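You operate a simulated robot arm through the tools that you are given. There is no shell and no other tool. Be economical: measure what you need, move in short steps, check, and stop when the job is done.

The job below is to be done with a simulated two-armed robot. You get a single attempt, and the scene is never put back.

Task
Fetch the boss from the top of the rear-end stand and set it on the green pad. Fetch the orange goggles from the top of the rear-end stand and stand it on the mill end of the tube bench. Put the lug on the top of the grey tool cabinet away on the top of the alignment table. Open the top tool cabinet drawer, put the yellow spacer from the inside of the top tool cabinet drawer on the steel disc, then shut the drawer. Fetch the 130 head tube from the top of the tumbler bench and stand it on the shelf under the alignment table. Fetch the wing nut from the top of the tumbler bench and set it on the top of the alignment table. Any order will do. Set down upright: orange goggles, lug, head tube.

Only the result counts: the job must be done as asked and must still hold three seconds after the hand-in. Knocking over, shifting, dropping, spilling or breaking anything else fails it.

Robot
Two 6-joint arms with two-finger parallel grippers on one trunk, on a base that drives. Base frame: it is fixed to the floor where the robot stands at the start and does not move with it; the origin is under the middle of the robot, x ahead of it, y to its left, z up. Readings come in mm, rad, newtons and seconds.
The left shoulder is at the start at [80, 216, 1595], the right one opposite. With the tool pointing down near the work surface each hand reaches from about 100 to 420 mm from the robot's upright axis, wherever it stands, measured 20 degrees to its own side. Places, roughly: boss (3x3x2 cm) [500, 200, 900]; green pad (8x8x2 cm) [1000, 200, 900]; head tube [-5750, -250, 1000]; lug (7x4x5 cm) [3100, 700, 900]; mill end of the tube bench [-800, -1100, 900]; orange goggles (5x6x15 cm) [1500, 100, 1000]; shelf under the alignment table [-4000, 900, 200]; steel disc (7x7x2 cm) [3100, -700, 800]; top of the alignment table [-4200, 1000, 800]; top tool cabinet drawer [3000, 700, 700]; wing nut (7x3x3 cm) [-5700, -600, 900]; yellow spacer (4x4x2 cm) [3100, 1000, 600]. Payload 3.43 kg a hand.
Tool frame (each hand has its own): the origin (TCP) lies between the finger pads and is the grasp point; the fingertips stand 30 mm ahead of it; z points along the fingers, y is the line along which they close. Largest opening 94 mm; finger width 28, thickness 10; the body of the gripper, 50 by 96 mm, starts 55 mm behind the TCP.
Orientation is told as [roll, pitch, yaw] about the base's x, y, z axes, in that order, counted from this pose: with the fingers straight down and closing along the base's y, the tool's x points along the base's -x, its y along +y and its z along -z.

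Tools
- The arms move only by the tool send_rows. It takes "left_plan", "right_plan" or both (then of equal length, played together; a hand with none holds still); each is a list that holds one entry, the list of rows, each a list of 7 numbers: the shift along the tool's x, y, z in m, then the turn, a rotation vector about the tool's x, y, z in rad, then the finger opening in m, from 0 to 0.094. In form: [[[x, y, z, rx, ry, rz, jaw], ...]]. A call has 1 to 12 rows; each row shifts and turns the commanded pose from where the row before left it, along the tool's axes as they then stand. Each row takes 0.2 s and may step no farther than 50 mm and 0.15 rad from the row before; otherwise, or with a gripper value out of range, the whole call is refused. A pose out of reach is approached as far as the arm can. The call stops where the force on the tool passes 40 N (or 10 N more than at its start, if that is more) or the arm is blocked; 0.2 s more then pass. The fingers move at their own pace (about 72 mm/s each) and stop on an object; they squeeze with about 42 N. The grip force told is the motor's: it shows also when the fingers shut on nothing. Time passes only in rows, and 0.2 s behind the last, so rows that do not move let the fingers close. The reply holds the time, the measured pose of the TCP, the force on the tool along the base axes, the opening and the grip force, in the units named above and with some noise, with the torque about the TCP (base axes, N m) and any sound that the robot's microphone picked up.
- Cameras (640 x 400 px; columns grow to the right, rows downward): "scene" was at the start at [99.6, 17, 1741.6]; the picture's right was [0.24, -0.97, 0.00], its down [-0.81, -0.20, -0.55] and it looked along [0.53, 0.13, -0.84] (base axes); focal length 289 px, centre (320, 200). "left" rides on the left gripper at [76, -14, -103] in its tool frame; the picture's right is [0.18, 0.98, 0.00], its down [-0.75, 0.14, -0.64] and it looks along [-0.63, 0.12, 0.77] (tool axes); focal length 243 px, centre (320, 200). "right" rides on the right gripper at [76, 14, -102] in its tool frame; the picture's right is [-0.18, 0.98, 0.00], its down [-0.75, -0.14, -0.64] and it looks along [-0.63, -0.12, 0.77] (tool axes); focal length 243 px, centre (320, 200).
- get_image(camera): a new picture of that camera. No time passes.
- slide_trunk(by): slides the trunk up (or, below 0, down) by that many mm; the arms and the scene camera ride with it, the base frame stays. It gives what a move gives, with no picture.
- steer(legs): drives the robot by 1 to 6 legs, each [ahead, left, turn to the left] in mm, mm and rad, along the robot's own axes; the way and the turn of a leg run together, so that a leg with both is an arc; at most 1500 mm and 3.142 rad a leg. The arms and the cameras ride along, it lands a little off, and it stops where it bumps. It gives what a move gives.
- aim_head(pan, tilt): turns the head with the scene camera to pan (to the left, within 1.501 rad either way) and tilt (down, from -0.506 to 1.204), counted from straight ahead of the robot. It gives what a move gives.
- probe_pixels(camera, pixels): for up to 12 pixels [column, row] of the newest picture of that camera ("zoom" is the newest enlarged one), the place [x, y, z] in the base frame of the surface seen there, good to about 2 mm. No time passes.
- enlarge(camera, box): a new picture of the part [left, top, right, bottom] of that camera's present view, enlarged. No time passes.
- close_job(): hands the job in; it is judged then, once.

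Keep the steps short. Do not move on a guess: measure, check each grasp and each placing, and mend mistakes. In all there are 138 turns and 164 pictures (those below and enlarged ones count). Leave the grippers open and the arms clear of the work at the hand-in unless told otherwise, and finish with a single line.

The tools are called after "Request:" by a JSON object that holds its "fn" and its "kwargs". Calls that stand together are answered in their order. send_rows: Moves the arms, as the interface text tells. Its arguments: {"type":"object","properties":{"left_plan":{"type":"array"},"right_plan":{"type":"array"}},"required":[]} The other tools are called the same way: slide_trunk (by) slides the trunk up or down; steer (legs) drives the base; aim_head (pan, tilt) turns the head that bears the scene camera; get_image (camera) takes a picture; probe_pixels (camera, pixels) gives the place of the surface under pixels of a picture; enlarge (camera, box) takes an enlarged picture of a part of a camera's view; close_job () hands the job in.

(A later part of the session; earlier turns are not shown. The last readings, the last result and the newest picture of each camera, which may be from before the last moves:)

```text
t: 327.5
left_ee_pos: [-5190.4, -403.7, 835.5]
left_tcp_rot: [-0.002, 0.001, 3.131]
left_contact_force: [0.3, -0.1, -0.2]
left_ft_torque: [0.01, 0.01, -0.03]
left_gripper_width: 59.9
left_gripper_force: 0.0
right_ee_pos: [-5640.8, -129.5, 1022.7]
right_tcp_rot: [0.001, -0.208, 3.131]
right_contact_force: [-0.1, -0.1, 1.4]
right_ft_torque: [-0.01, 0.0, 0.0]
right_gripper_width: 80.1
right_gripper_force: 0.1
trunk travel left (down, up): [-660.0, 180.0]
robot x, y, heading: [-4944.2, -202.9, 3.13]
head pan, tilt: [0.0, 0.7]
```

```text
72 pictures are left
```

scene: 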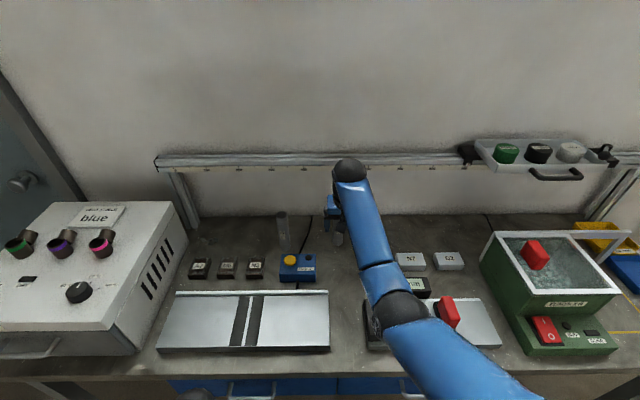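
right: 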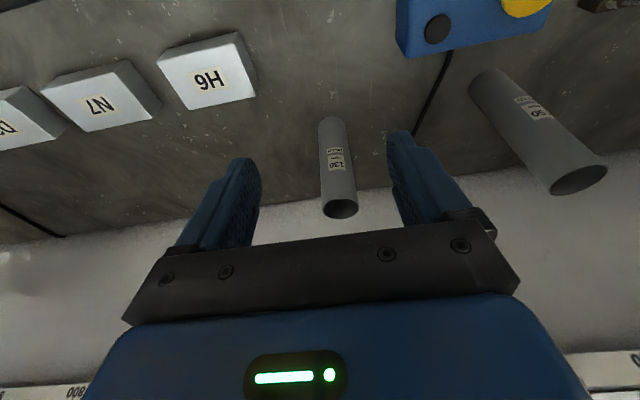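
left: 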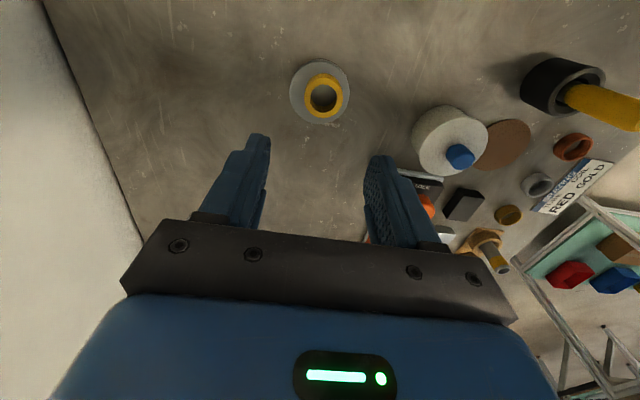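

Request:
{"fn": "probe_pixels", "kwargs": {"camera": "right", "pixels": [[340, 202], [323, 205], [357, 205], [340, 217], [335, 160], [320, 180], [354, 180], [480, 380]]}}

Request:
{"fn": "probe_pixels", "kwargs": {"camera": "scene", "pixels": [[350, 160], [365, 200], [400, 308], [282, 218], [430, 160]]}}

```text
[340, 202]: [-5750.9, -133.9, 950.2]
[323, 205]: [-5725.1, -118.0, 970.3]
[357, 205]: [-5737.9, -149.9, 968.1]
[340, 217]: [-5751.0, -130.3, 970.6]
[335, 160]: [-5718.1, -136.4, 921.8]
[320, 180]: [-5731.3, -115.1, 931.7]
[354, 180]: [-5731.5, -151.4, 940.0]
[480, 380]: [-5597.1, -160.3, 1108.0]
```

```text
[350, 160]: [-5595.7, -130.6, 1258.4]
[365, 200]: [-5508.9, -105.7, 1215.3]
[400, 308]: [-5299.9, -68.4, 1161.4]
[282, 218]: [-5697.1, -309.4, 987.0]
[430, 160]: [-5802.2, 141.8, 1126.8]
```

Tube centre ≈ (-5735.5,-133.5), top 970. Drive 60 mm forward, then extend 35 mm by arm.

Request:
{"fn": "steer", "kwargs": {"legs": [[60, 4, 0.008]]}}

Request:
{"fn": "send_rows", "kwargs": {"right_plan": [[[0, 0, 0, 0, 0, 0, 0.08]]]}}

```text
t: 328.5
left_ee_pos: [-5243.9, -410.2, 837.2]
left_tcp_rot: [-0.002, -0.002, 3.141]
left_contact_force: [-0.3, -0.2, 0.7]
left_ft_torque: [-0.02, 0.06, -0.01]
left_gripper_width: 59.8
left_gripper_force: 0.2
right_ee_pos: [-5694.9, -139.4, 1026.0]
right_tcp_rot: [-0.001, -0.21, 3.14]
right_contact_force: [0.0, -0.4, 0.1]
right_ft_torque: [-0.02, 0.06, 0.0]
right_gripper_width: 79.9
right_gripper_force: 0.0
trunk travel left (down, up): [-660.0, 180.0]
robot x, y, heading: [-5004.4, -206.2, 3.138]
head pan, tilt: [0.0, 0.7]
```

```text
t: 328.9
left_ee_pos: [-5249.1, -408.9, 834.8]
left_tcp_rot: [-0.003, 0.004, 3.141]
left_contact_force: [-0.6, -0.3, 0.0]
left_ft_torque: [0.0, -0.01, -0.02]
left_gripper_width: 60.1
left_gripper_force: 0.0
right_ee_pos: [-5702.5, -139.2, 1021.8]
right_tcp_rot: [0.001, -0.204, 3.14]
right_contact_force: [-0.2, 0.0, 0.1]
right_ft_torque: [0.02, 0.0, 0.0]
right_gripper_width: 79.9
right_gripper_force: 0.1
trunk travel left (down, up): [-660.0, 180.0]
robot x, y, heading: [-5000.8, -206.3, 3.138]
head pan, tilt: [0.0, 0.7]
```

Request:
{"fn": "send_rows", "kwargs": {"right_plan": [[[-0.0156, -0.0057, 0.01, 0, 0, 0, 0.08], [0, 0, 0.03, 0, 0, 0, 0.08], [0, 0, 0.03, 0, 0, 0, 0.08], [0, 0, 0.019, 0, 0, 0, 0.08], [0, 0, 0, 0, 0, 0, 0.08]]]}}

Request:
{"fn": "get_image", "kwargs": {"camera": "right"}}

```text
t: 330.1
left_ee_pos: [-5248.2, -409.8, 836.4]
left_tcp_rot: [-0.002, 0.005, 3.14]
left_contact_force: [0.2, -0.1, 0.3]
left_ft_torque: [-0.01, 0.01, -0.02]
left_gripper_width: 59.9
left_gripper_force: 0.1
right_ee_pos: [-5735.2, -133.7, 938.5]
right_tcp_rot: [0.0, -0.204, 3.137]
right_contact_force: [0.0, -0.3, 0.2]
right_ft_torque: [0.02, 0.06, 0.01]
right_gripper_width: 80.3
right_gripper_force: 0.0
trunk travel left (down, up): [-660.0, 180.0]
robot x, y, heading: [-5004.4, -207.3, 3.139]
head pan, tilt: [0.0, 0.7]
```

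```text
71 pictures are left
```

right: 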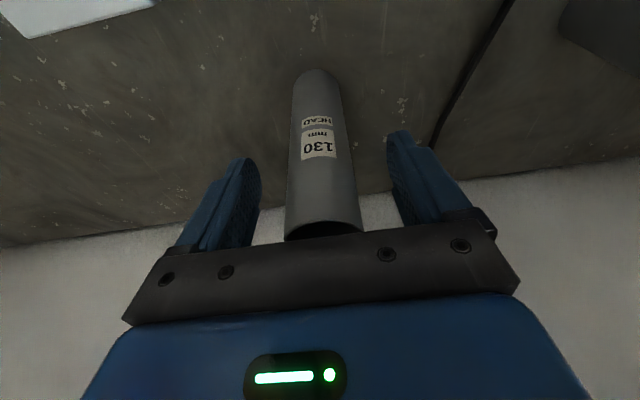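

Tube centred between fingers. Close and lift.

Request:
{"fn": "send_rows", "kwargs": {"right_plan": [[[0, 0, 0, 0, 0, 0, 0.0], [0, 0, 0, 0, 0, 0, 0.0], [0, 0, 0, 0, 0, 0, 0.0], [0, 0, 0, 0, 0, 0, 0.0]]]}}

Request:
{"fn": "slide_trunk", "kwargs": {"by": 60}}

Request:
{"fn": "get_image", "kwargs": {"camera": "right"}}

```text
t: 331.1
left_ee_pos: [-5248.8, -409.6, 835.8]
left_tcp_rot: [-0.002, 0.004, 3.139]
left_contact_force: [-0.3, 0.0, -1.3]
left_ft_torque: [0.02, 0.02, 0.0]
left_gripper_width: 59.9
left_gripper_force: 0.1
right_ee_pos: [-5734.7, -133.9, 936.9]
right_tcp_rot: [-0.001, -0.205, 3.14]
right_contact_force: [-0.2, 0.5, -0.2]
right_ft_torque: [0.02, 0.02, 0.05]
right_gripper_width: 36.0
right_gripper_force: 41.7
trunk travel left (down, up): [-660.0, 180.0]
robot x, y, heading: [-4998.4, -209.2, 3.136]
head pan, tilt: [0.0, 0.7]
```

```text
t: 332.1
left_ee_pos: [-5249.4, -409.4, 895.6]
left_tcp_rot: [-0.001, 0.006, 3.14]
left_contact_force: [-0.1, -0.5, 0.1]
left_ft_torque: [0.01, 0.05, -0.02]
left_gripper_width: 59.8
left_gripper_force: 0.1
right_ee_pos: [-5735.5, -133.9, 997.0]
right_tcp_rot: [0.0, -0.204, 3.14]
right_contact_force: [0.1, -0.1, -1.9]
right_ft_torque: [0.02, -0.01, -0.01]
right_gripper_width: 35.8
right_gripper_force: 41.4
trunk travel left (down, up): [-720.0, 120.0]
robot x, y, heading: [-5004.7, -208.6, 3.134]
head pan, tilt: [0.0, 0.7]
```

```text
70 pictures are left
```

right: 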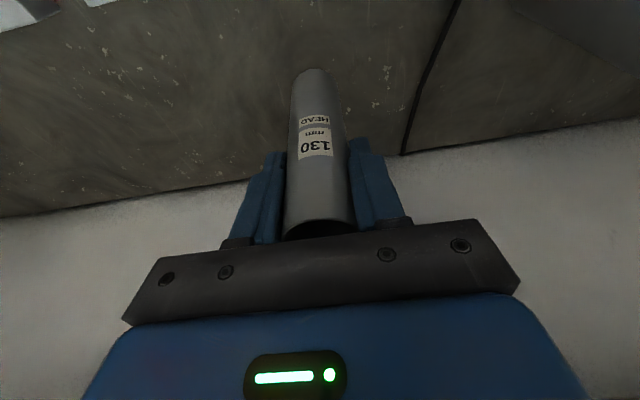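

Tube held (36 mm). Back off, then retract the right hand while lowering.

Request:
{"fn": "steer", "kwargs": {"legs": [[-520, 0, 0]]}}

Request:
{"fn": "send_rows", "kwargs": {"right_plan": [[[0, 0, 0.045, 0, 0, 0, 0.0], [0.045, 0, 0.006, 0, 0, 0, 0.0], [0.045, 0, 0.006, 0, 0, 0, 0.0], [0.045, 0, 0.004, 0, 0, 0, 0.0], [0.045, 0, 0.004, 0, 0, 0, 0.0], [0.045, 0, 0, 0, 0, 0, 0.0], [0.045, 0, 0, 0, 0, 0, 0.0], [0.045, 0, 0, 0, 0, 0, 0.0], [0.045, 0, 0, 0, 0, 0, 0.0], [0.045, 0, 0, 0, 0, 0, 0.0], [0.045, 0, 0, 0, 0, 0, 0.0]]]}}

Request:
{"fn": "send_rows", "kwargs": {"left_plan": [[[0, 0, 0, 0, 0, -0.1428, 0.06], [0, 0, 0, 0, 0, -0.1428, 0.06], [0, 0, 0, 0, 0, -0.1428, 0.06], [0, 0, 0, 0, 0, -0.1428, 0.06], [0, 0, 0, 0, 0, -0.1428, 0.06], [0, 0, 0, 0, 0, -0.1428, 0.06], [0, 0, 0, 0, 0, -0.1428, 0.06], [0, 0, 0, 0, 0, -0.1428, 0.06], [0, 0, 0, 0, 0, -0.1428, 0.06], [0, 0, 0, 0, 0, -0.1428, 0.06], [0, 0, 0, 0, 0, -0.1428, 0.06]]]}}

Request:
{"fn": "get_image", "kwargs": {"camera": "scene"}}

```text
t: 335.0
left_ee_pos: [-4755.7, -415.5, 895.8]
left_tcp_rot: [0.0, 0.004, -3.128]
left_contact_force: [0.0, 0.6, 0.4]
left_ft_torque: [-0.01, -0.02, 0.01]
left_gripper_width: 60.0
left_gripper_force: 0.0
right_ee_pos: [-5245.3, -148.1, 996.5]
right_tcp_rot: [0.004, -0.203, -3.131]
right_contact_force: [-0.3, 0.3, -2.0]
right_ft_torque: [-0.01, 0.02, -0.02]
right_gripper_width: 35.9
right_gripper_force: 42.6
trunk travel left (down, up): [-720.0, 120.0]
robot x, y, heading: [-4515.7, -209.5, -3.128]
head pan, tilt: [0.0, 0.7]
stopped in leg 1: the robot was blocked; the commanded pose is now the measured one
```

```text
t: 337.4
left_ee_pos: [-4754.9, -417.4, 896.0]
left_tcp_rot: [-0.001, 0.004, -3.127]
left_contact_force: [0.3, -0.4, -0.1]
left_ft_torque: [-0.02, 0.01, 0.0]
left_gripper_width: 59.8
left_gripper_force: 0.0
right_ee_pos: [-4815.1, -142.9, 842.2]
right_tcp_rot: [0.001, -0.205, -3.127]
right_contact_force: [-0.3, 0.4, -1.0]
right_ft_torque: [0.0, -0.01, 0.01]
right_gripper_width: 36.0
right_gripper_force: 41.8
trunk travel left (down, up): [-720.0, 120.0]
robot x, y, heading: [-4517.1, -206.1, -3.128]
head pan, tilt: [0.0, 0.7]
```

```text
t: 339.8
left_ee_pos: [-4754.7, -418.5, 895.7]
left_tcp_rot: [0.005, 0.003, -1.555]
left_contact_force: [-0.3, 0.2, 0.0]
left_ft_torque: [0.03, 0.02, -0.01]
left_gripper_width: 60.0
left_gripper_force: 0.1
right_ee_pos: [-4816.2, -144.0, 841.7]
right_tcp_rot: [0.0, -0.204, -3.129]
right_contact_force: [-0.2, -0.1, -1.1]
right_ft_torque: [-0.01, -0.01, -0.01]
right_gripper_width: 36.0
right_gripper_force: 41.9
trunk travel left (down, up): [-720.0, 120.0]
robot x, y, heading: [-4515.4, -213.9, -3.126]
head pan, tilt: [0.0, 0.7]
```

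```text
69 pictures are left
```

scene: 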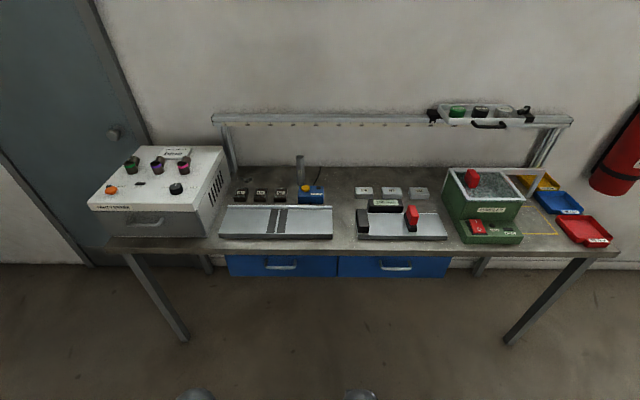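

I bumped the alignment table's end with the base when reversing (stopped at once); I'll check that table later. Now locate the wing nut.

Request:
{"fn": "enlarge", "kwargs": {"camera": "scene", "box": [215, 165, 279, 205]}}

Request:
{"fn": "steer", "kwargs": {"legs": [[0, 155, -0.014], [250, 0, 0]]}}

Request:
{"fn": "enlarge", "kwargs": {"camera": "scene", "box": [260, 170, 340, 220]}}

```text
10.00 times, centred on (247, 185) of scene
```

zoom: 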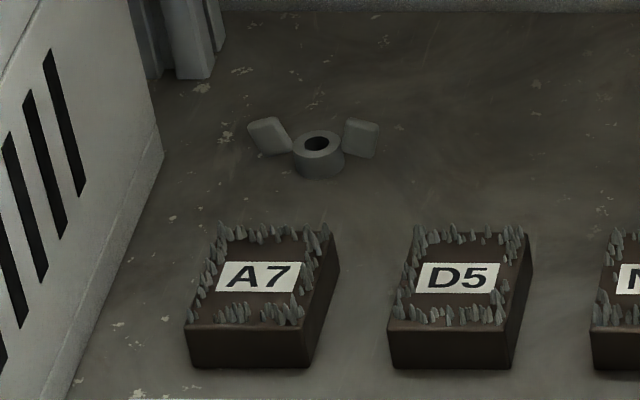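

```text
t: 342.6
left_ee_pos: [-5003.2, -570.2, 895.0]
left_tcp_rot: [0.001, 0.001, -1.573]
left_contact_force: [0.5, 0.2, -0.4]
left_ft_torque: [0.01, 0.01, 0.0]
left_gripper_width: 59.8
left_gripper_force: 0.1
right_ee_pos: [-5062.2, -294.9, 841.9]
right_tcp_rot: [0.001, -0.207, -3.14]
right_contact_force: [0.5, -0.6, -1.0]
right_ft_torque: [0.02, 0.03, 0.03]
right_gripper_width: 36.1
right_gripper_force: 42.1
trunk travel left (down, up): [-720.0, 120.0]
robot x, y, heading: [-4758.8, -363.1, 3.139]
head pan, tilt: [0.0, 0.7]
```

```text
8.00 times, centred on (300, 195) of scene
```

zoom: 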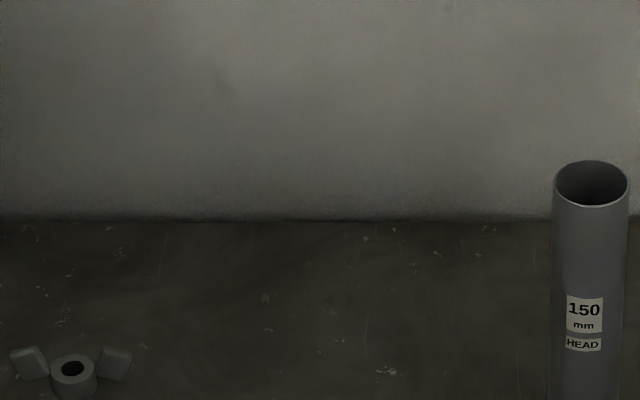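

Request:
{"fn": "probe_pixels", "kwargs": {"camera": "zoom", "pixels": [[60, 363], [88, 363], [72, 385], [73, 380], [28, 362], [115, 362], [35, 375], [72, 350], [150, 370]]}}

```text
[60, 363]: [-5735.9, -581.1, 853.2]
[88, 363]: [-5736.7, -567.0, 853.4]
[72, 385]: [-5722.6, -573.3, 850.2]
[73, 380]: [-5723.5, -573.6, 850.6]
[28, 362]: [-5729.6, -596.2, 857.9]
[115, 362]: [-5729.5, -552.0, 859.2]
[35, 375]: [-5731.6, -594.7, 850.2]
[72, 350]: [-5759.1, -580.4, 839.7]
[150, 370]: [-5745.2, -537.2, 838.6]
```

Wing nut hub ≈ (-5733,-574), top 853. Retract the right a bit more, extend the left hand along an allowed path, then lower the trunk.

Request:
{"fn": "send_rows", "kwargs": {"right_plan": [[[0.04, 0, 0, 0, 0, 0, 0.0], [0.025, 0, 0, 0, 0, 0, 0.0]]]}}

Request:
{"fn": "send_rows", "kwargs": {"left_plan": [[[0, -0.045, 0, 0, 0, 0, 0.06], [0, -0.045, 0, 0, 0, 0, 0.06], [0, -0.045, 0, 0, 0, 0, 0.06], [0, -0.045, 0, 0, 0, 0, 0.06], [0, -0.045, 0, 0, 0, 0, 0.06], [0, -0.045, 0, 0, 0, 0, 0.06], [0, -0.039, -0.03, 0, 0, 0, 0.06], [0, -0.039, -0.03, 0, 0, 0, 0.06], [0, -0.039, -0.03, 0, 0, 0, 0.06], [0, -0.039, -0.03, 0, 0, 0, 0.06], [0, -0.027, -0.04, 0, 0, 0, 0.06], [0, -0.02, -0.035, 0, 0, 0, 0.06]]]}}

Request:
{"fn": "slide_trunk", "kwargs": {"by": -160}}

```text
t: 343.2
left_ee_pos: [-5004.7, -568.3, 895.5]
left_tcp_rot: [0.003, 0.001, -1.573]
left_contact_force: [0.0, -0.2, -0.5]
left_ft_torque: [0.0, 0.01, -0.04]
left_gripper_width: 59.9
left_gripper_force: 0.1
right_ee_pos: [-4998.7, -293.0, 828.1]
right_tcp_rot: [0.002, -0.206, -3.141]
right_contact_force: [-0.6, 0.1, -1.4]
right_ft_torque: [0.0, 0.03, -0.03]
right_gripper_width: 35.9
right_gripper_force: 41.9
trunk travel left (down, up): [-720.0, 120.0]
robot x, y, heading: [-4759.9, -365.7, 3.139]
head pan, tilt: [0.0, 0.7]
```

```text
t: 345.8
left_ee_pos: [-5481.4, -571.6, 1087.9]
left_tcp_rot: [0.005, 0.002, -1.566]
left_contact_force: [-1.1, 0.1, -1.0]
left_ft_torque: [-0.01, 0.0, 0.02]
left_gripper_width: 60.1
left_gripper_force: 0.0
right_ee_pos: [-5001.0, -294.3, 827.0]
right_tcp_rot: [0.001, -0.203, -3.139]
right_contact_force: [0.9, 0.0, -0.5]
right_ft_torque: [0.02, -0.01, 0.0]
right_gripper_width: 36.1
right_gripper_force: 42.0
trunk travel left (down, up): [-720.0, 120.0]
robot x, y, heading: [-4757.9, -372.2, 3.145]
head pan, tilt: [0.0, 0.7]
```

```text
t: 347.6
left_ee_pos: [-5480.5, -571.7, 928.2]
left_tcp_rot: [0.006, 0.002, -1.571]
left_contact_force: [0.2, 0.5, 0.3]
left_ft_torque: [-0.04, -0.01, 0.0]
left_gripper_width: 60.0
left_gripper_force: 0.1
right_ee_pos: [-4999.4, -294.0, 668.4]
right_tcp_rot: [0.0, -0.204, -3.141]
right_contact_force: [-0.6, 0.1, -1.8]
right_ft_torque: [0.0, 0.01, 0.01]
right_gripper_width: 36.1
right_gripper_force: 42.1
trunk travel left (down, up): [-560.0, 280.0]
robot x, y, heading: [-4762.8, -369.5, 3.141]
head pan, tilt: [0.0, 0.7]
```

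Request:
{"fn": "steer", "kwargs": {"legs": [[225, 2, 0]]}}

Request:
{"fn": "get_image", "kwargs": {"camera": "left"}}

Request:
{"fn": "get_image", "kwargs": {"camera": "scene"}}

```text
t: 349.3
left_ee_pos: [-5705.5, -572.6, 929.1]
left_tcp_rot: [0.004, 0.002, -1.57]
left_contact_force: [0.3, 0.3, -0.5]
left_ft_torque: [0.0, -0.03, -0.01]
left_gripper_width: 60.2
left_gripper_force: 0.1
right_ee_pos: [-5225.6, -295.4, 668.1]
right_tcp_rot: [-0.001, -0.205, 3.143]
right_contact_force: [-0.4, 0.6, -1.0]
right_ft_torque: [-0.03, 0.0, 0.04]
right_gripper_width: 35.8
right_gripper_force: 41.6
trunk travel left (down, up): [-560.0, 280.0]
robot x, y, heading: [-4989.5, -367.4, 3.135]
head pan, tilt: [0.0, 0.7]
```

```text
66 pictures are left
```

left: 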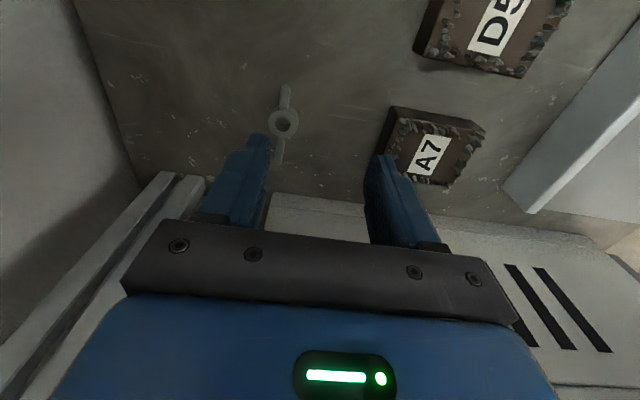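

```text
65 pictures are left
```

scene: 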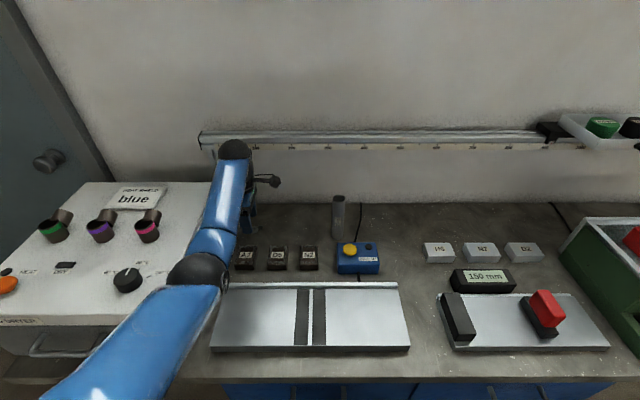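

Request:
{"fn": "probe_pixels", "kwargs": {"camera": "left", "pixels": [[270, 122], [297, 125], [284, 110], [284, 137], [285, 92], [280, 155], [395, 115], [180, 180], [300, 210]]}}

Request:
{"fn": "probe_pixels", "kwargs": {"camera": "scene", "pixels": [[200, 270], [225, 235], [150, 300], [190, 190], [190, 250], [235, 150], [235, 135], [120, 330]]}}

```text
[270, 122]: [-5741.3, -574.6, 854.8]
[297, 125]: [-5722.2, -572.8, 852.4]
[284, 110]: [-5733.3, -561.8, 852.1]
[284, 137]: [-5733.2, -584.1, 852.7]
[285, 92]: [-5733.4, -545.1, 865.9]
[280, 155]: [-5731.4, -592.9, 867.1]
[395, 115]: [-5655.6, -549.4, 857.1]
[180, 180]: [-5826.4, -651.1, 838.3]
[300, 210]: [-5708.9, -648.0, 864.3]
```

```text
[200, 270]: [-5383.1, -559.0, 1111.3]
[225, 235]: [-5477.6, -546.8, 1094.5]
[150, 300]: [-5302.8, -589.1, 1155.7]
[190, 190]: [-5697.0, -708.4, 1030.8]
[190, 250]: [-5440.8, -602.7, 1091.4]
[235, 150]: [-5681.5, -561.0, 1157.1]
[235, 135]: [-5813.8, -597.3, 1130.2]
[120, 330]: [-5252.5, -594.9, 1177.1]
```

Centre (-5732.5,-573.5). Drive 27 mm more, then descend.

Request:
{"fn": "steer", "kwargs": {"legs": [[27, 1, 0]]}}

Request:
{"fn": "send_rows", "kwargs": {"left_plan": [[[0, 0, 0.02, 0, 0, 0, 0.06], [0, 0, 0.01, 0, 0, 0, 0.06], [0, 0, 0, 0, 0, 0, 0.06]]]}}

Request:
{"fn": "get_image", "kwargs": {"camera": "left"}}

```text
t: 350.2
left_ee_pos: [-5729.6, -572.4, 932.4]
left_tcp_rot: [0.001, 0.002, -1.571]
left_contact_force: [1.1, 1.0, -0.6]
left_ft_torque: [0.01, 0.05, -0.01]
left_gripper_width: 59.9
left_gripper_force: 0.1
right_ee_pos: [-5248.8, -296.1, 668.6]
right_tcp_rot: [0.0, -0.208, 3.142]
right_contact_force: [0.0, -0.1, -1.0]
right_ft_torque: [0.01, 0.03, 0.03]
right_gripper_width: 35.9
right_gripper_force: 41.4
trunk travel left (down, up): [-560.0, 280.0]
robot x, y, heading: [-5012.0, -371.2, 3.135]
head pan, tilt: [0.0, 0.7]
```

```text
t: 351.0
left_ee_pos: [-5733.9, -572.6, 898.0]
left_tcp_rot: [0.006, 0.003, -1.569]
left_contact_force: [0.2, 0.5, -0.2]
left_ft_torque: [0.02, -0.02, -0.01]
left_gripper_width: 60.1
left_gripper_force: 0.0
right_ee_pos: [-5252.5, -296.3, 666.7]
right_tcp_rot: [0.0, -0.203, 3.142]
right_contact_force: [-0.1, -0.2, -2.3]
right_ft_torque: [0.0, 0.03, 0.01]
right_gripper_width: 35.6
right_gripper_force: 41.5
trunk travel left (down, up): [-560.0, 280.0]
robot x, y, heading: [-5014.4, -372.7, 3.14]
head pan, tilt: [0.0, 0.7]
```

```text
64 pictures are left
```

left: 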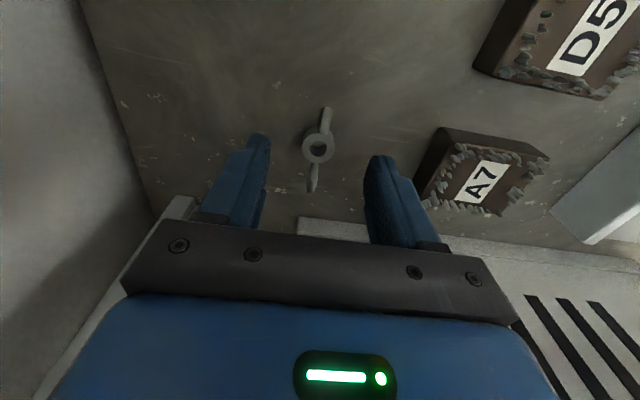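

Request:
{"fn": "send_rows", "kwargs": {"left_plan": [[[0.001, 0, 0.015, 0, 0, 0, 0.06], [0, 0, 0.012, 0, 0, 0, 0.06], [0, 0, 0, 0, 0, 0, 0.06], [0, 0, 0, 0, 0, 0, 0.0], [0, 0, 0, 0, 0, 0, 0.0], [0, 0, 0, 0, 0, 0, 0.0], [0, 0, 0, 0, 0, 0, 0.0]]]}}

Request:
{"fn": "slide_trunk", "kwargs": {"by": 50}}

Request:
{"fn": "get_image", "kwargs": {"camera": "left"}}

```text
t: 352.6
left_ee_pos: [-5732.2, -571.7, 872.9]
left_tcp_rot: [0.004, 0.0, -1.571]
left_contact_force: [-0.1, -0.5, 0.6]
left_ft_torque: [0.04, 0.02, -0.04]
left_gripper_width: 21.1
left_gripper_force: 41.4
right_ee_pos: [-5252.4, -294.6, 667.2]
right_tcp_rot: [-0.001, -0.203, 3.142]
right_contact_force: [0.0, -0.1, -1.7]
right_ft_torque: [-0.01, -0.01, 0.04]
right_gripper_width: 35.8
right_gripper_force: 41.5
trunk travel left (down, up): [-560.0, 280.0]
robot x, y, heading: [-5013.6, -371.9, 3.143]
head pan, tilt: [0.0, 0.7]
```

```text
t: 353.5
left_ee_pos: [-5733.4, -573.4, 922.5]
left_tcp_rot: [0.005, 0.003, -1.57]
left_contact_force: [0.5, -0.3, -0.8]
left_ft_torque: [0.01, 0.01, 0.01]
left_gripper_width: 21.0
left_gripper_force: 41.8
right_ee_pos: [-5252.6, -296.2, 717.9]
right_tcp_rot: [-0.001, -0.203, 3.141]
right_contact_force: [-0.6, -0.6, -2.2]
right_ft_torque: [0.0, -0.01, 0.02]
right_gripper_width: 35.5
right_gripper_force: 41.7
trunk travel left (down, up): [-610.0, 230.0]
robot x, y, heading: [-5010.8, -366.8, 3.142]
head pan, tilt: [0.0, 0.7]
```

```text
63 pictures are left
```

left: 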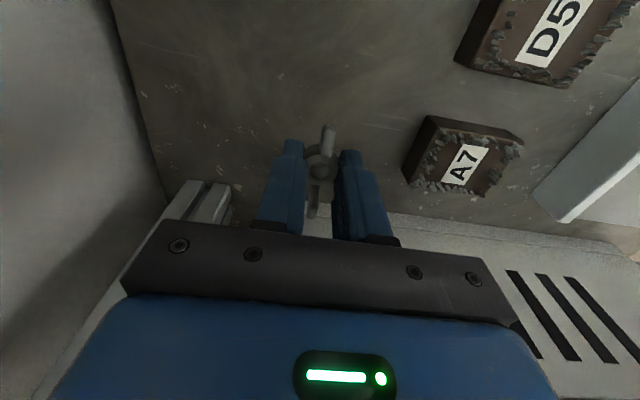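

Wing nut held. Back away, retract the left hand, raise the trunk.

Request:
{"fn": "steer", "kwargs": {"legs": [[-450, 0, 0], [0, 110, 0]]}}

Request:
{"fn": "send_rows", "kwargs": {"left_plan": [[[0, 0.043, 0.022, 0, 0, 0, 0.0], [0, 0.043, 0.022, 0, 0, 0, 0.0], [0, 0.043, 0.022, 0, 0, 0, 0.0], [0, 0.043, 0.022, 0, 0, 0, 0.0], [0, 0.043, 0.022, 0, 0, 0, 0.0], [0, 0.045, 0.015, 0, 0, 0, 0.0], [0, 0.045, 0.01, 0, 0, 0, 0.0]]]}}

Request:
{"fn": "slide_trunk", "kwargs": {"by": 180}}

Request:
{"fn": "steer", "kwargs": {"legs": [[-1100, 0, 0], [-560, 0, 0], [0, -900, 0], [0, -980, 0]]}}

```text
t: 357.0
left_ee_pos: [-5280.1, -678.0, 923.1]
left_tcp_rot: [0.003, 0.001, -1.573]
left_contact_force: [-0.3, 0.4, 0.0]
left_ft_torque: [-0.02, -0.01, -0.01]
left_gripper_width: 21.0
left_gripper_force: 41.4
right_ee_pos: [-4799.2, -404.4, 716.9]
right_tcp_rot: [0.002, -0.204, 3.141]
right_contact_force: [0.5, -0.2, -1.3]
right_ft_torque: [0.01, -0.01, 0.01]
right_gripper_width: 35.9
right_gripper_force: 41.7
trunk travel left (down, up): [-610.0, 230.0]
robot x, y, heading: [-4561.4, -476.4, 3.142]
head pan, tilt: [0.0, 0.7]
```

```text
t: 358.6
left_ee_pos: [-4975.8, -680.6, 790.4]
left_tcp_rot: [0.003, 0.002, -1.573]
left_contact_force: [0.7, 0.3, -0.9]
left_ft_torque: [-0.02, 0.04, -0.02]
left_gripper_width: 21.3
left_gripper_force: 41.8
right_ee_pos: [-4799.1, -405.1, 718.7]
right_tcp_rot: [0.0, -0.204, 3.141]
right_contact_force: [0.4, 0.0, -1.3]
right_ft_torque: [-0.03, 0.03, 0.01]
right_gripper_width: 35.9
right_gripper_force: 42.7
trunk travel left (down, up): [-610.0, 230.0]
robot x, y, heading: [-4558.7, -482.2, 3.135]
head pan, tilt: [0.0, 0.7]
```

```text
t: 360.6
left_ee_pos: [-4975.3, -679.6, 969.5]
left_tcp_rot: [0.004, 0.003, -1.573]
left_contact_force: [0.7, 0.1, -0.4]
left_ft_torque: [0.02, 0.0, -0.01]
left_gripper_width: 21.0
left_gripper_force: 41.9
right_ee_pos: [-4800.8, -404.8, 898.6]
right_tcp_rot: [0.0, -0.203, 3.142]
right_contact_force: [-0.7, -0.1, -1.5]
right_ft_torque: [0.01, 0.03, -0.02]
right_gripper_width: 35.8
right_gripper_force: 42.3
trunk travel left (down, up): [-790.0, 50.0]
robot x, y, heading: [-4558.5, -477.3, 3.138]
head pan, tilt: [0.0, 0.7]
```

```text
t: 378.1
left_ee_pos: [-3290.5, 1216.9, 968.8]
left_tcp_rot: [0.005, 0.0, -1.596]
left_contact_force: [0.1, 0.5, -0.3]
left_ft_torque: [-0.01, 0.0, 0.01]
left_gripper_width: 21.0
left_gripper_force: 42.3
right_ee_pos: [-3108.8, 1487.0, 898.3]
right_tcp_rot: [-0.003, -0.204, 3.115]
right_contact_force: [0.1, -0.3, -0.7]
right_ft_torque: [0.03, -0.01, 0.0]
right_gripper_width: 35.4
right_gripper_force: 41.7
trunk travel left (down, up): [-790.0, 50.0]
robot x, y, heading: [-2870.9, 1410.1, 3.116]
head pan, tilt: [0.0, 0.7]
```

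Request:
{"fn": "steer", "kwargs": {"legs": [[0, 0, 0.025], [283, 0, 0]]}}

Request:
{"fn": "aim_head", "kwargs": {"pan": 0.1, "tilt": 0.85}}

Request:
{"fn": "get_image", "kwargs": {"camera": "scene"}}

Request:
{"fn": "get_image", "kwargs": {"camera": "left"}}

```text
t: 380.5
left_ee_pos: [-3568.0, 1207.4, 970.2]
left_tcp_rot: [0.002, 0.001, -1.573]
left_contact_force: [0.9, -0.4, -0.1]
left_ft_torque: [-0.02, 0.0, -0.02]
left_gripper_width: 21.0
left_gripper_force: 42.2
right_ee_pos: [-3392.0, 1482.5, 898.6]
right_tcp_rot: [0.001, -0.207, 3.142]
right_contact_force: [0.4, 0.4, -1.5]
right_ft_torque: [0.02, 0.03, -0.01]
right_gripper_width: 35.3
right_gripper_force: 41.6
trunk travel left (down, up): [-790.0, 50.0]
robot x, y, heading: [-3154.2, 1410.8, 3.138]
head pan, tilt: [0.0, 0.7]
```

```text
t: 381.2
left_ee_pos: [-3568.5, 1207.0, 968.3]
left_tcp_rot: [0.004, 0.002, -1.572]
left_contact_force: [0.5, 0.3, -1.0]
left_ft_torque: [-0.01, -0.02, 0.0]
left_gripper_width: 21.2
left_gripper_force: 42.3
right_ee_pos: [-3393.1, 1482.4, 898.3]
right_tcp_rot: [0.0, -0.205, 3.141]
right_contact_force: [0.0, -0.7, -1.6]
right_ft_torque: [0.0, 0.05, 0.0]
right_gripper_width: 35.5
right_gripper_force: 41.9
trunk travel left (down, up): [-790.0, 50.0]
robot x, y, heading: [-3152.7, 1408.5, 3.144]
head pan, tilt: [0.099, 0.85]
```

```text
62 pictures are left
```

scene: 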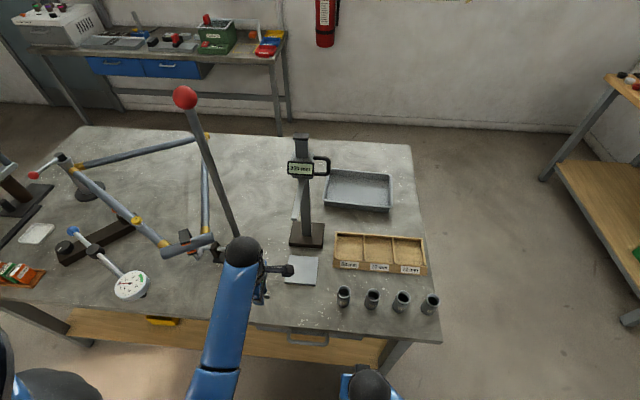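

```text
61 pictures are left
```

left: 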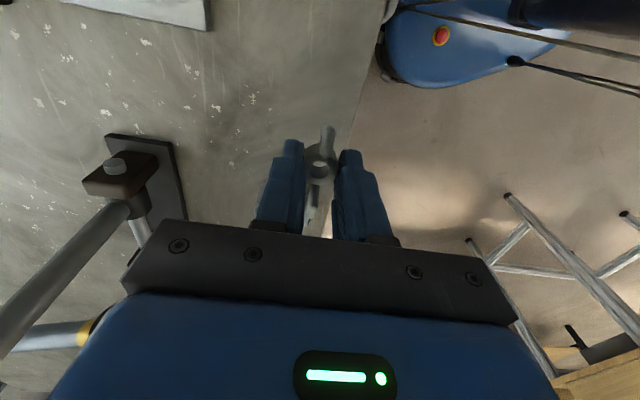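

Request:
{"fn": "probe_pixels", "kwargs": {"camera": "left", "pixels": [[340, 110], [310, 100], [180, 25], [115, 165], [260, 100], [315, 195], [375, 60]]}}

```text
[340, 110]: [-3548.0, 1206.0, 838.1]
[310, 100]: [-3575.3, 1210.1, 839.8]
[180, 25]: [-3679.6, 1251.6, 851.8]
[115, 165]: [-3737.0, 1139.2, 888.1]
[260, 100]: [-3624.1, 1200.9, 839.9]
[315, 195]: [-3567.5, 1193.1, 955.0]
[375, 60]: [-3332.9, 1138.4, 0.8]
```

Request:
{"fn": "send_rows", "kwargs": {"left_plan": [[[0, -0.022, 0.02, 0, 0, 0, 0.0], [0, 0, 0.035, 0, 0, 0, 0.0], [0, 0, 0.035, 0, 0, 0, 0.0], [0, 0, 0.004, 0, 0, 0, 0.0], [0, 0, 0, 0, 0, 0, 0.0]]]}}

Request:
{"fn": "send_rows", "kwargs": {"left_plan": [[[0, 0, 0.001, 0, 0, 0, 0.0], [0, 0, 0, 0, 0, 0, 0.0]]]}}

Request:
{"fn": "get_image", "kwargs": {"camera": "left"}}

```text
t: 382.4
left_ee_pos: [-3590.9, 1208.0, 874.6]
left_tcp_rot: [0.005, 0.001, -1.571]
left_contact_force: [1.1, -0.1, -0.5]
left_ft_torque: [0.03, 0.01, -0.01]
left_gripper_width: 21.1
left_gripper_force: 42.4
right_ee_pos: [-3393.1, 1482.0, 898.3]
right_tcp_rot: [0.0, -0.202, 3.142]
right_contact_force: [1.0, 0.5, -1.4]
right_ft_torque: [0.01, -0.03, -0.01]
right_gripper_width: 35.2
right_gripper_force: 42.5
trunk travel left (down, up): [-790.0, 50.0]
robot x, y, heading: [-3150.8, 1407.6, 3.141]
head pan, tilt: [0.099, 0.85]
```

```text
t: 383.0
left_ee_pos: [-3589.3, 1206.4, 873.6]
left_tcp_rot: [0.002, 0.001, -1.573]
left_contact_force: [0.7, 1.0, 0.5]
left_ft_torque: [0.01, 0.01, -0.01]
left_gripper_width: 21.3
left_gripper_force: 42.2
right_ee_pos: [-3392.6, 1482.8, 897.3]
right_tcp_rot: [0.0, -0.202, 3.141]
right_contact_force: [0.2, 0.4, -0.8]
right_ft_torque: [-0.01, 0.03, 0.01]
right_gripper_width: 35.3
right_gripper_force: 42.3
trunk travel left (down, up): [-790.0, 50.0]
robot x, y, heading: [-3155.9, 1411.3, 3.141]
head pan, tilt: [0.099, 0.85]
```

```text
60 pictures are left
```

left: 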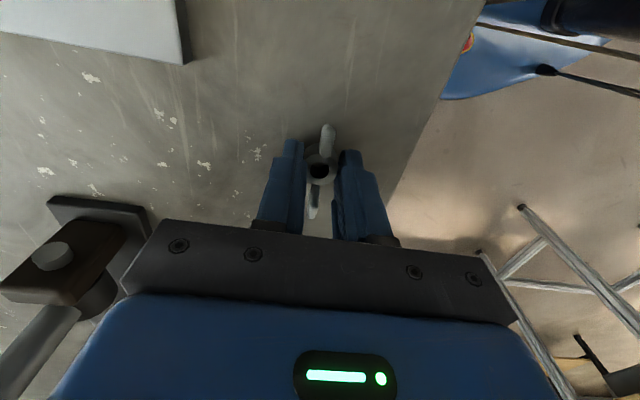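

Request:
{"fn": "send_rows", "kwargs": {"left_plan": [[[0, 0, 0.001, 0, 0, 0, 0.0], [0, 0, 0.001, 0, 0, 0, 0.0], [0, 0, 0, 0, 0, 0, 0.0]]]}}

```text
t: 383.8
left_ee_pos: [-3590.9, 1207.2, 873.5]
left_tcp_rot: [0.0, 0.003, -1.571]
left_contact_force: [1.2, -1.4, 10.3]
left_ft_torque: [-0.07, -0.01, 0.01]
left_gripper_width: 21.4
left_gripper_force: 42.1
right_ee_pos: [-3392.3, 1483.4, 899.1]
right_tcp_rot: [0.0, -0.203, 3.141]
right_contact_force: [-0.8, -0.3, -0.5]
right_ft_torque: [-0.04, 0.01, 0.04]
right_gripper_width: 35.4
right_gripper_force: 41.7
trunk travel left (down, up): [-790.0, 50.0]
robot x, y, heading: [-3153.9, 1411.7, 3.144]
head pan, tilt: [0.099, 0.85]
```

Contact. Release, rise, look.

Request:
{"fn": "send_rows", "kwargs": {"left_plan": [[[0, 0, 0, 0, 0, 0, 0.026], [0, 0, 0, 0, 0, 0, 0.04], [0, 0, 0, 0, 0, 0, 0.055], [0, 0, -0.03, 0, 0, 0, 0.055], [0, 0, -0.035, 0, 0, 0, 0.055], [0, 0, -0.025, 0, 0, 0, 0.055]]]}}

Request:
{"fn": "get_image", "kwargs": {"camera": "left"}}

```text
t: 385.2
left_ee_pos: [-3590.7, 1207.3, 961.4]
left_tcp_rot: [0.006, 0.002, -1.572]
left_contact_force: [0.1, -1.0, 0.1]
left_ft_torque: [-0.03, 0.0, 0.03]
left_gripper_width: 55.0
left_gripper_force: 0.0
right_ee_pos: [-3394.7, 1482.4, 898.5]
right_tcp_rot: [0.001, -0.202, 3.141]
right_contact_force: [-0.3, 0.5, -0.5]
right_ft_torque: [0.01, -0.01, -0.02]
right_gripper_width: 34.9
right_gripper_force: 41.9
trunk travel left (down, up): [-790.0, 50.0]
robot x, y, heading: [-3154.2, 1406.1, 3.141]
head pan, tilt: [0.099, 0.85]
```

```text
59 pictures are left
```

left: 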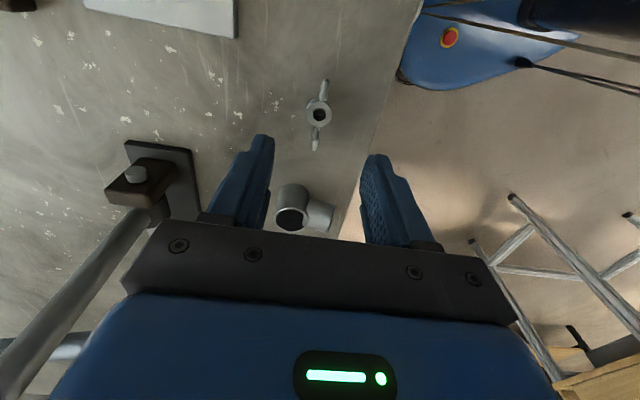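

Nut and lug both stand on the table. Now the tube for the shelf: back up, retract the left hand, strafe to y≈930, lower the trunk.

Request:
{"fn": "steer", "kwargs": {"legs": [[-260, 0, 0]]}}

Request:
{"fn": "send_rows", "kwargs": {"left_plan": [[[0, 0.045, 0.01, 0, 0, 0, 0.055], [0, 0.045, 0.01, 0, 0, 0, 0.055], [0, 0.045, 0.01, 0, 0, 0, 0.055], [0, 0.045, 0, 0, 0, 0, 0.055]]]}}

Request:
{"fn": "steer", "kwargs": {"legs": [[0, 478, 0]]}}

Request:
{"fn": "slide_trunk", "kwargs": {"by": -650}}

Request:
{"fn": "aim_head", "kwargs": {"pan": 0.0, "tilt": 0.5}}

Request:
{"fn": "get_image", "kwargs": {"camera": "scene"}}

Request:
{"fn": "get_image", "kwargs": {"camera": "right"}}

```text
t: 387.0
left_ee_pos: [-3334.4, 1207.6, 960.1]
left_tcp_rot: [0.008, 0.002, -1.574]
left_contact_force: [0.1, -0.2, 0.5]
left_ft_torque: [-0.01, 0.0, 0.01]
left_gripper_width: 55.0
left_gripper_force: 0.0
right_ee_pos: [-3135.2, 1483.1, 897.8]
right_tcp_rot: [0.0, -0.202, 3.137]
right_contact_force: [0.2, -0.2, -1.7]
right_ft_torque: [-0.01, -0.01, -0.02]
right_gripper_width: 35.3
right_gripper_force: 42.2
trunk travel left (down, up): [-790.0, 50.0]
robot x, y, heading: [-2896.5, 1412.6, 3.136]
head pan, tilt: [0.099, 0.85]
```

```text
t: 388.0
left_ee_pos: [-3149.5, 1209.2, 933.5]
left_tcp_rot: [0.002, 0.003, -1.577]
left_contact_force: [0.5, 0.3, -1.0]
left_ft_torque: [0.02, 0.02, 0.0]
left_gripper_width: 55.0
left_gripper_force: 0.0
right_ee_pos: [-3132.5, 1482.4, 897.6]
right_tcp_rot: [0.0, -0.205, 3.14]
right_contact_force: [0.5, 0.4, -0.8]
right_ft_torque: [0.0, 0.03, 0.0]
right_gripper_width: 35.1
right_gripper_force: 42.4
trunk travel left (down, up): [-790.0, 50.0]
robot x, y, heading: [-2894.0, 1406.5, 3.137]
head pan, tilt: [0.099, 0.85]
```

```text
t: 390.9
left_ee_pos: [-3156.9, 728.8, 933.8]
left_tcp_rot: [0.002, 0.001, -1.582]
left_contact_force: [0.2, -0.1, -0.3]
left_ft_torque: [-0.02, -0.02, 0.03]
left_gripper_width: 55.0
left_gripper_force: 0.1
right_ee_pos: [-3136.6, 1003.1, 897.7]
right_tcp_rot: [0.002, -0.205, 3.13]
right_contact_force: [0.2, 0.4, -0.7]
right_ft_torque: [-0.02, 0.03, 0.0]
right_gripper_width: 35.4
right_gripper_force: 42.3
trunk travel left (down, up): [-790.0, 50.0]
robot x, y, heading: [-2896.4, 926.6, 3.13]
head pan, tilt: [0.099, 0.85]
```

```text
refused: -650 is not a number from -400 to 400
```

```text
t: 391.7
left_ee_pos: [-3155.2, 726.8, 933.0]
left_tcp_rot: [0.006, 0.003, -1.582]
left_contact_force: [-0.2, -0.4, -0.7]
left_ft_torque: [0.02, 0.02, 0.01]
left_gripper_width: 55.2
left_gripper_force: 0.1
right_ee_pos: [-3136.1, 1002.0, 897.0]
right_tcp_rot: [0.0, -0.204, 3.131]
right_contact_force: [-0.8, -1.1, -2.2]
right_ft_torque: [-0.05, -0.02, -0.02]
right_gripper_width: 35.3
right_gripper_force: 41.7
trunk travel left (down, up): [-790.0, 50.0]
robot x, y, heading: [-2898.9, 926.7, 3.132]
head pan, tilt: [0.0, 0.499]
```

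```text
58 pictures are left
```

scene: 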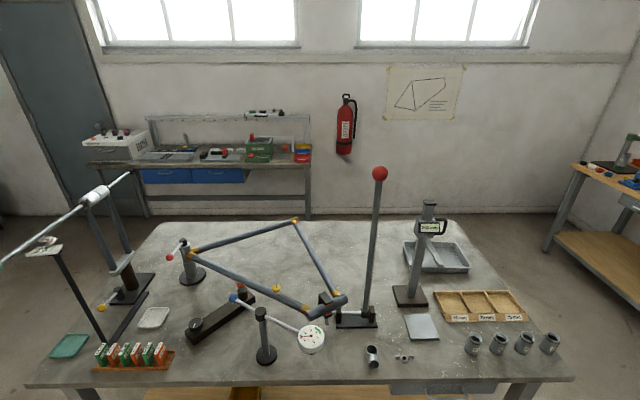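

```text
57 pictures are left
```

right: 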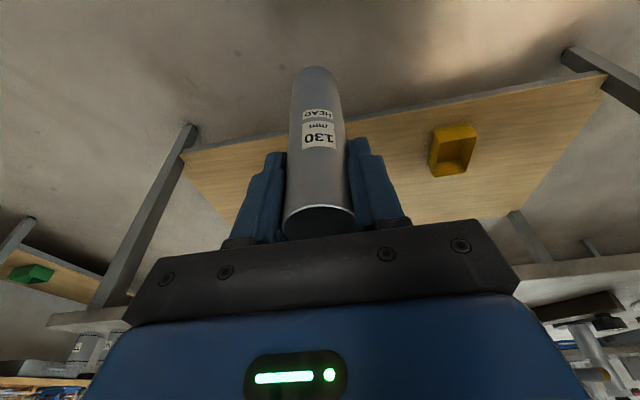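

Request:
{"fn": "probe_pixels", "kwargs": {"camera": "right", "pixels": [[230, 140], [400, 110], [560, 85], [230, 180], [460, 140], [440, 175], [300, 90], [315, 80], [318, 195], [318, 160], [230, 250], [480, 215]]}}

Request:
{"fn": "slide_trunk", "kwargs": {"by": -400}}

Request:
{"fn": "slide_trunk", "kwargs": {"by": -250}}

Request:
{"fn": "get_image", "kwargs": {"camera": "scene"}}

```text
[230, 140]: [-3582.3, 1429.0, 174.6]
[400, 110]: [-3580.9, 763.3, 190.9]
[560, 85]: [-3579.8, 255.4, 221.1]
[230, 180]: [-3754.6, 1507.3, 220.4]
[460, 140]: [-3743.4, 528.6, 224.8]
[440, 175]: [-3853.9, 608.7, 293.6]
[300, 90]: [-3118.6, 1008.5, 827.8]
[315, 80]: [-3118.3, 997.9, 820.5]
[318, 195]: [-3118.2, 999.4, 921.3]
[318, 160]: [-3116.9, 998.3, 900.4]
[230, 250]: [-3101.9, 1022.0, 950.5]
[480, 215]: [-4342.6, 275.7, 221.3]
```

```text
t: 395.6
left_ee_pos: [-3156.2, 726.6, 532.1]
left_tcp_rot: [0.003, 0.001, -1.581]
left_contact_force: [-0.6, 0.0, 1.5]
left_ft_torque: [-0.01, 0.01, 0.01]
left_gripper_width: 55.0
left_gripper_force: 0.0
right_ee_pos: [-3137.4, 1001.7, 497.2]
right_tcp_rot: [0.0, -0.204, 3.131]
right_contact_force: [1.1, 0.0, -1.1]
right_ft_torque: [-0.01, -0.01, -0.01]
right_gripper_width: 35.2
right_gripper_force: 42.0
trunk travel left (down, up): [-390.0, 450.0]
robot x, y, heading: [-2899.4, 924.2, 3.13]
head pan, tilt: [0.0, 0.499]
```

```text
t: 397.1
left_ee_pos: [-3156.4, 725.4, 388.4]
left_tcp_rot: [0.003, 0.002, -1.581]
left_contact_force: [-0.2, -0.6, -1.0]
left_ft_torque: [-0.01, 0.0, 0.01]
left_gripper_width: 55.2
left_gripper_force: 0.0
right_ee_pos: [-3140.0, 1000.1, 357.3]
right_tcp_rot: [0.005, -0.208, 3.129]
right_contact_force: [2.5, 0.7, 8.4]
right_ft_torque: [0.1, -0.38, 0.01]
right_gripper_width: 35.8
right_gripper_force: 42.4
trunk travel left (down, up): [-247.0, 593.0]
robot x, y, heading: [-2898.4, 925.9, 3.131]
head pan, tilt: [0.0, 0.499]
stopped: the force on the tool passed its limit at 102 N (the readings are from after the stop); the commanded pose is now the measured one
```

```text
56 pictures are left
```

scene: 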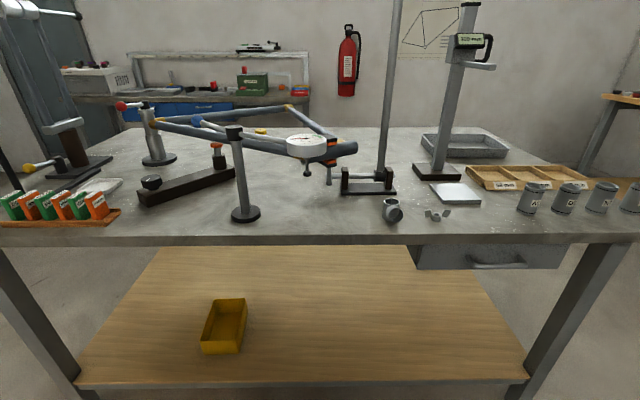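

The tube's foot touched my own base front (z≈270). I raise the trunk a little and inspect the tube.

Request:
{"fn": "slide_trunk", "kwargs": {"by": 60}}

Request:
{"fn": "get_image", "kwargs": {"camera": "right"}}

Request:
{"fn": "probe_pixels", "kwargs": {"camera": "right", "pixels": [[315, 80], [318, 100], [318, 160], [318, 190], [318, 200], [318, 225]]}}

```text
t: 398.1
left_ee_pos: [-3157.2, 726.7, 449.0]
left_tcp_rot: [0.004, 0.003, -1.582]
left_contact_force: [-0.1, -0.3, 0.0]
left_ft_torque: [-0.03, -0.02, -0.02]
left_gripper_width: 55.1
left_gripper_force: 0.1
right_ee_pos: [-3138.6, 1001.1, 417.9]
right_tcp_rot: [0.003, -0.209, 3.13]
right_contact_force: [0.5, 0.1, -1.6]
right_ft_torque: [0.0, 0.0, -0.01]
right_gripper_width: 36.0
right_gripper_force: 42.1
trunk travel left (down, up): [-307.0, 533.0]
robot x, y, heading: [-2899.1, 926.9, 3.131]
head pan, tilt: [0.0, 0.499]
```

```text
55 pictures are left
```

right: 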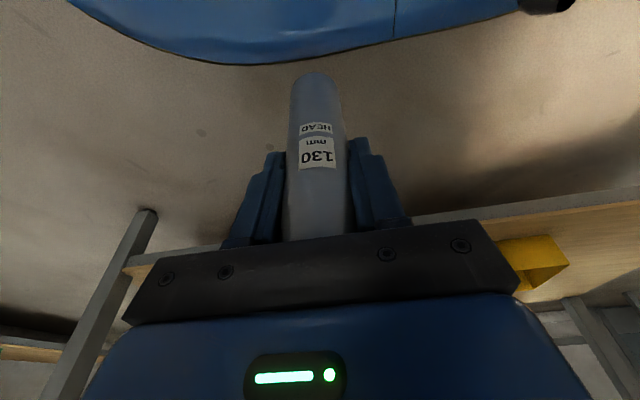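

```text
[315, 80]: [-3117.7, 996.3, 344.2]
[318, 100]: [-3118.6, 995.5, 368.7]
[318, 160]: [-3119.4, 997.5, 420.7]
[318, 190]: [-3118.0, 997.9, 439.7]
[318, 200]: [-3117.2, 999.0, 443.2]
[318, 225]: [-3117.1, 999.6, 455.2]
```

The tube slid up ~17 mm in the grip but is still vertical (foot ≈81 mm below TCP). Extend the right hand forward off my base, then lower 85 mm more.

Request:
{"fn": "send_rows", "kwargs": {"right_plan": [[[-0.044, 0, 0.009, 0, 0, 0, 0.0], [-0.044, 0, 0.009, 0, 0, 0, 0.0], [-0.044, 0, 0.009, 0, 0, 0, 0.0], [-0.044, 0, 0.009, 0, 0, 0, 0.0], [-0.044, 0, 0.009, 0, 0, 0, 0.0], [-0.044, 0, 0.009, 0, 0, 0, 0.0], [-0.044, 0, 0.009, 0, 0, 0, 0.0]]]}}

Request:
{"fn": "slide_trunk", "kwargs": {"by": -85}}

Request:
{"fn": "steer", "kwargs": {"legs": [[100, 0, 0.01]]}}

Request:
{"fn": "get_image", "kwargs": {"camera": "right"}}

Request:
{"fn": "get_image", "kwargs": {"camera": "scene"}}

```text
t: 399.7
left_ee_pos: [-3156.4, 727.0, 449.6]
left_tcp_rot: [0.006, 0.001, -1.582]
left_contact_force: [0.0, -0.6, -0.1]
left_ft_torque: [0.0, 0.03, -0.01]
left_gripper_width: 55.2
left_gripper_force: 0.0
right_ee_pos: [-3454.8, 1005.4, 419.3]
right_tcp_rot: [0.004, -0.207, 3.131]
right_contact_force: [-0.2, 0.4, -1.0]
right_ft_torque: [-0.02, 0.03, 0.03]
right_gripper_width: 35.8
right_gripper_force: 42.5
trunk travel left (down, up): [-307.0, 533.0]
robot x, y, heading: [-2897.3, 923.5, 3.128]
head pan, tilt: [0.0, 0.499]
```

```text
t: 400.9
left_ee_pos: [-3157.3, 727.3, 365.3]
left_tcp_rot: [0.004, 0.001, -1.581]
left_contact_force: [-0.5, -0.5, 0.2]
left_ft_torque: [0.0, 0.02, -0.01]
left_gripper_width: 55.2
left_gripper_force: 0.0
right_ee_pos: [-3453.2, 1005.3, 333.4]
right_tcp_rot: [0.003, -0.211, 3.13]
right_contact_force: [0.4, 0.8, -1.9]
right_ft_torque: [0.02, -0.01, 0.03]
right_gripper_width: 35.8
right_gripper_force: 41.4
trunk travel left (down, up): [-222.0, 618.0]
robot x, y, heading: [-2902.7, 926.8, 3.134]
head pan, tilt: [0.0, 0.499]
```

```text
t: 402.0
left_ee_pos: [-3255.5, 725.2, 364.2]
left_tcp_rot: [0.005, 0.002, -1.571]
left_contact_force: [-0.6, 0.3, 0.0]
left_ft_torque: [-0.03, 0.0, -0.01]
left_gripper_width: 54.8
left_gripper_force: 0.1
right_ee_pos: [-3555.1, 999.5, 334.0]
right_tcp_rot: [0.005, -0.208, 3.141]
right_contact_force: [0.8, 0.0, -2.3]
right_ft_torque: [-0.03, 0.01, 0.0]
right_gripper_width: 35.8
right_gripper_force: 41.9
trunk travel left (down, up): [-222.0, 618.0]
robot x, y, heading: [-2996.7, 928.2, 3.141]
head pan, tilt: [0.0, 0.499]
```

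```text
54 pictures are left
```

right: 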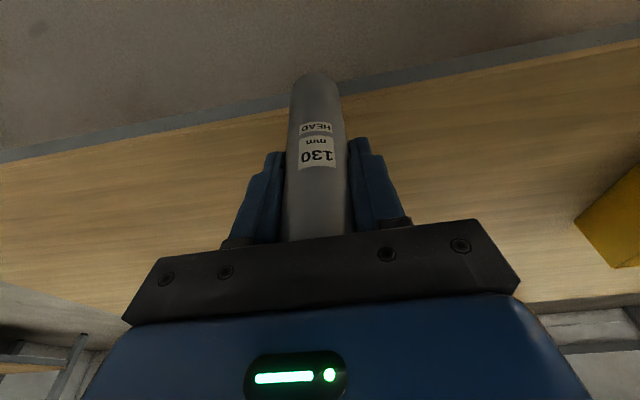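

```text
53 pictures are left
```

scene: 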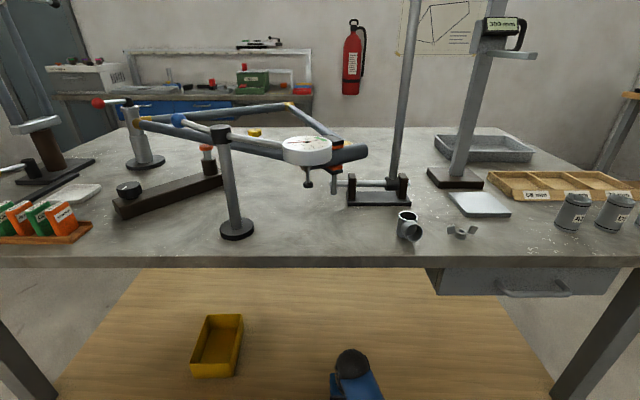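

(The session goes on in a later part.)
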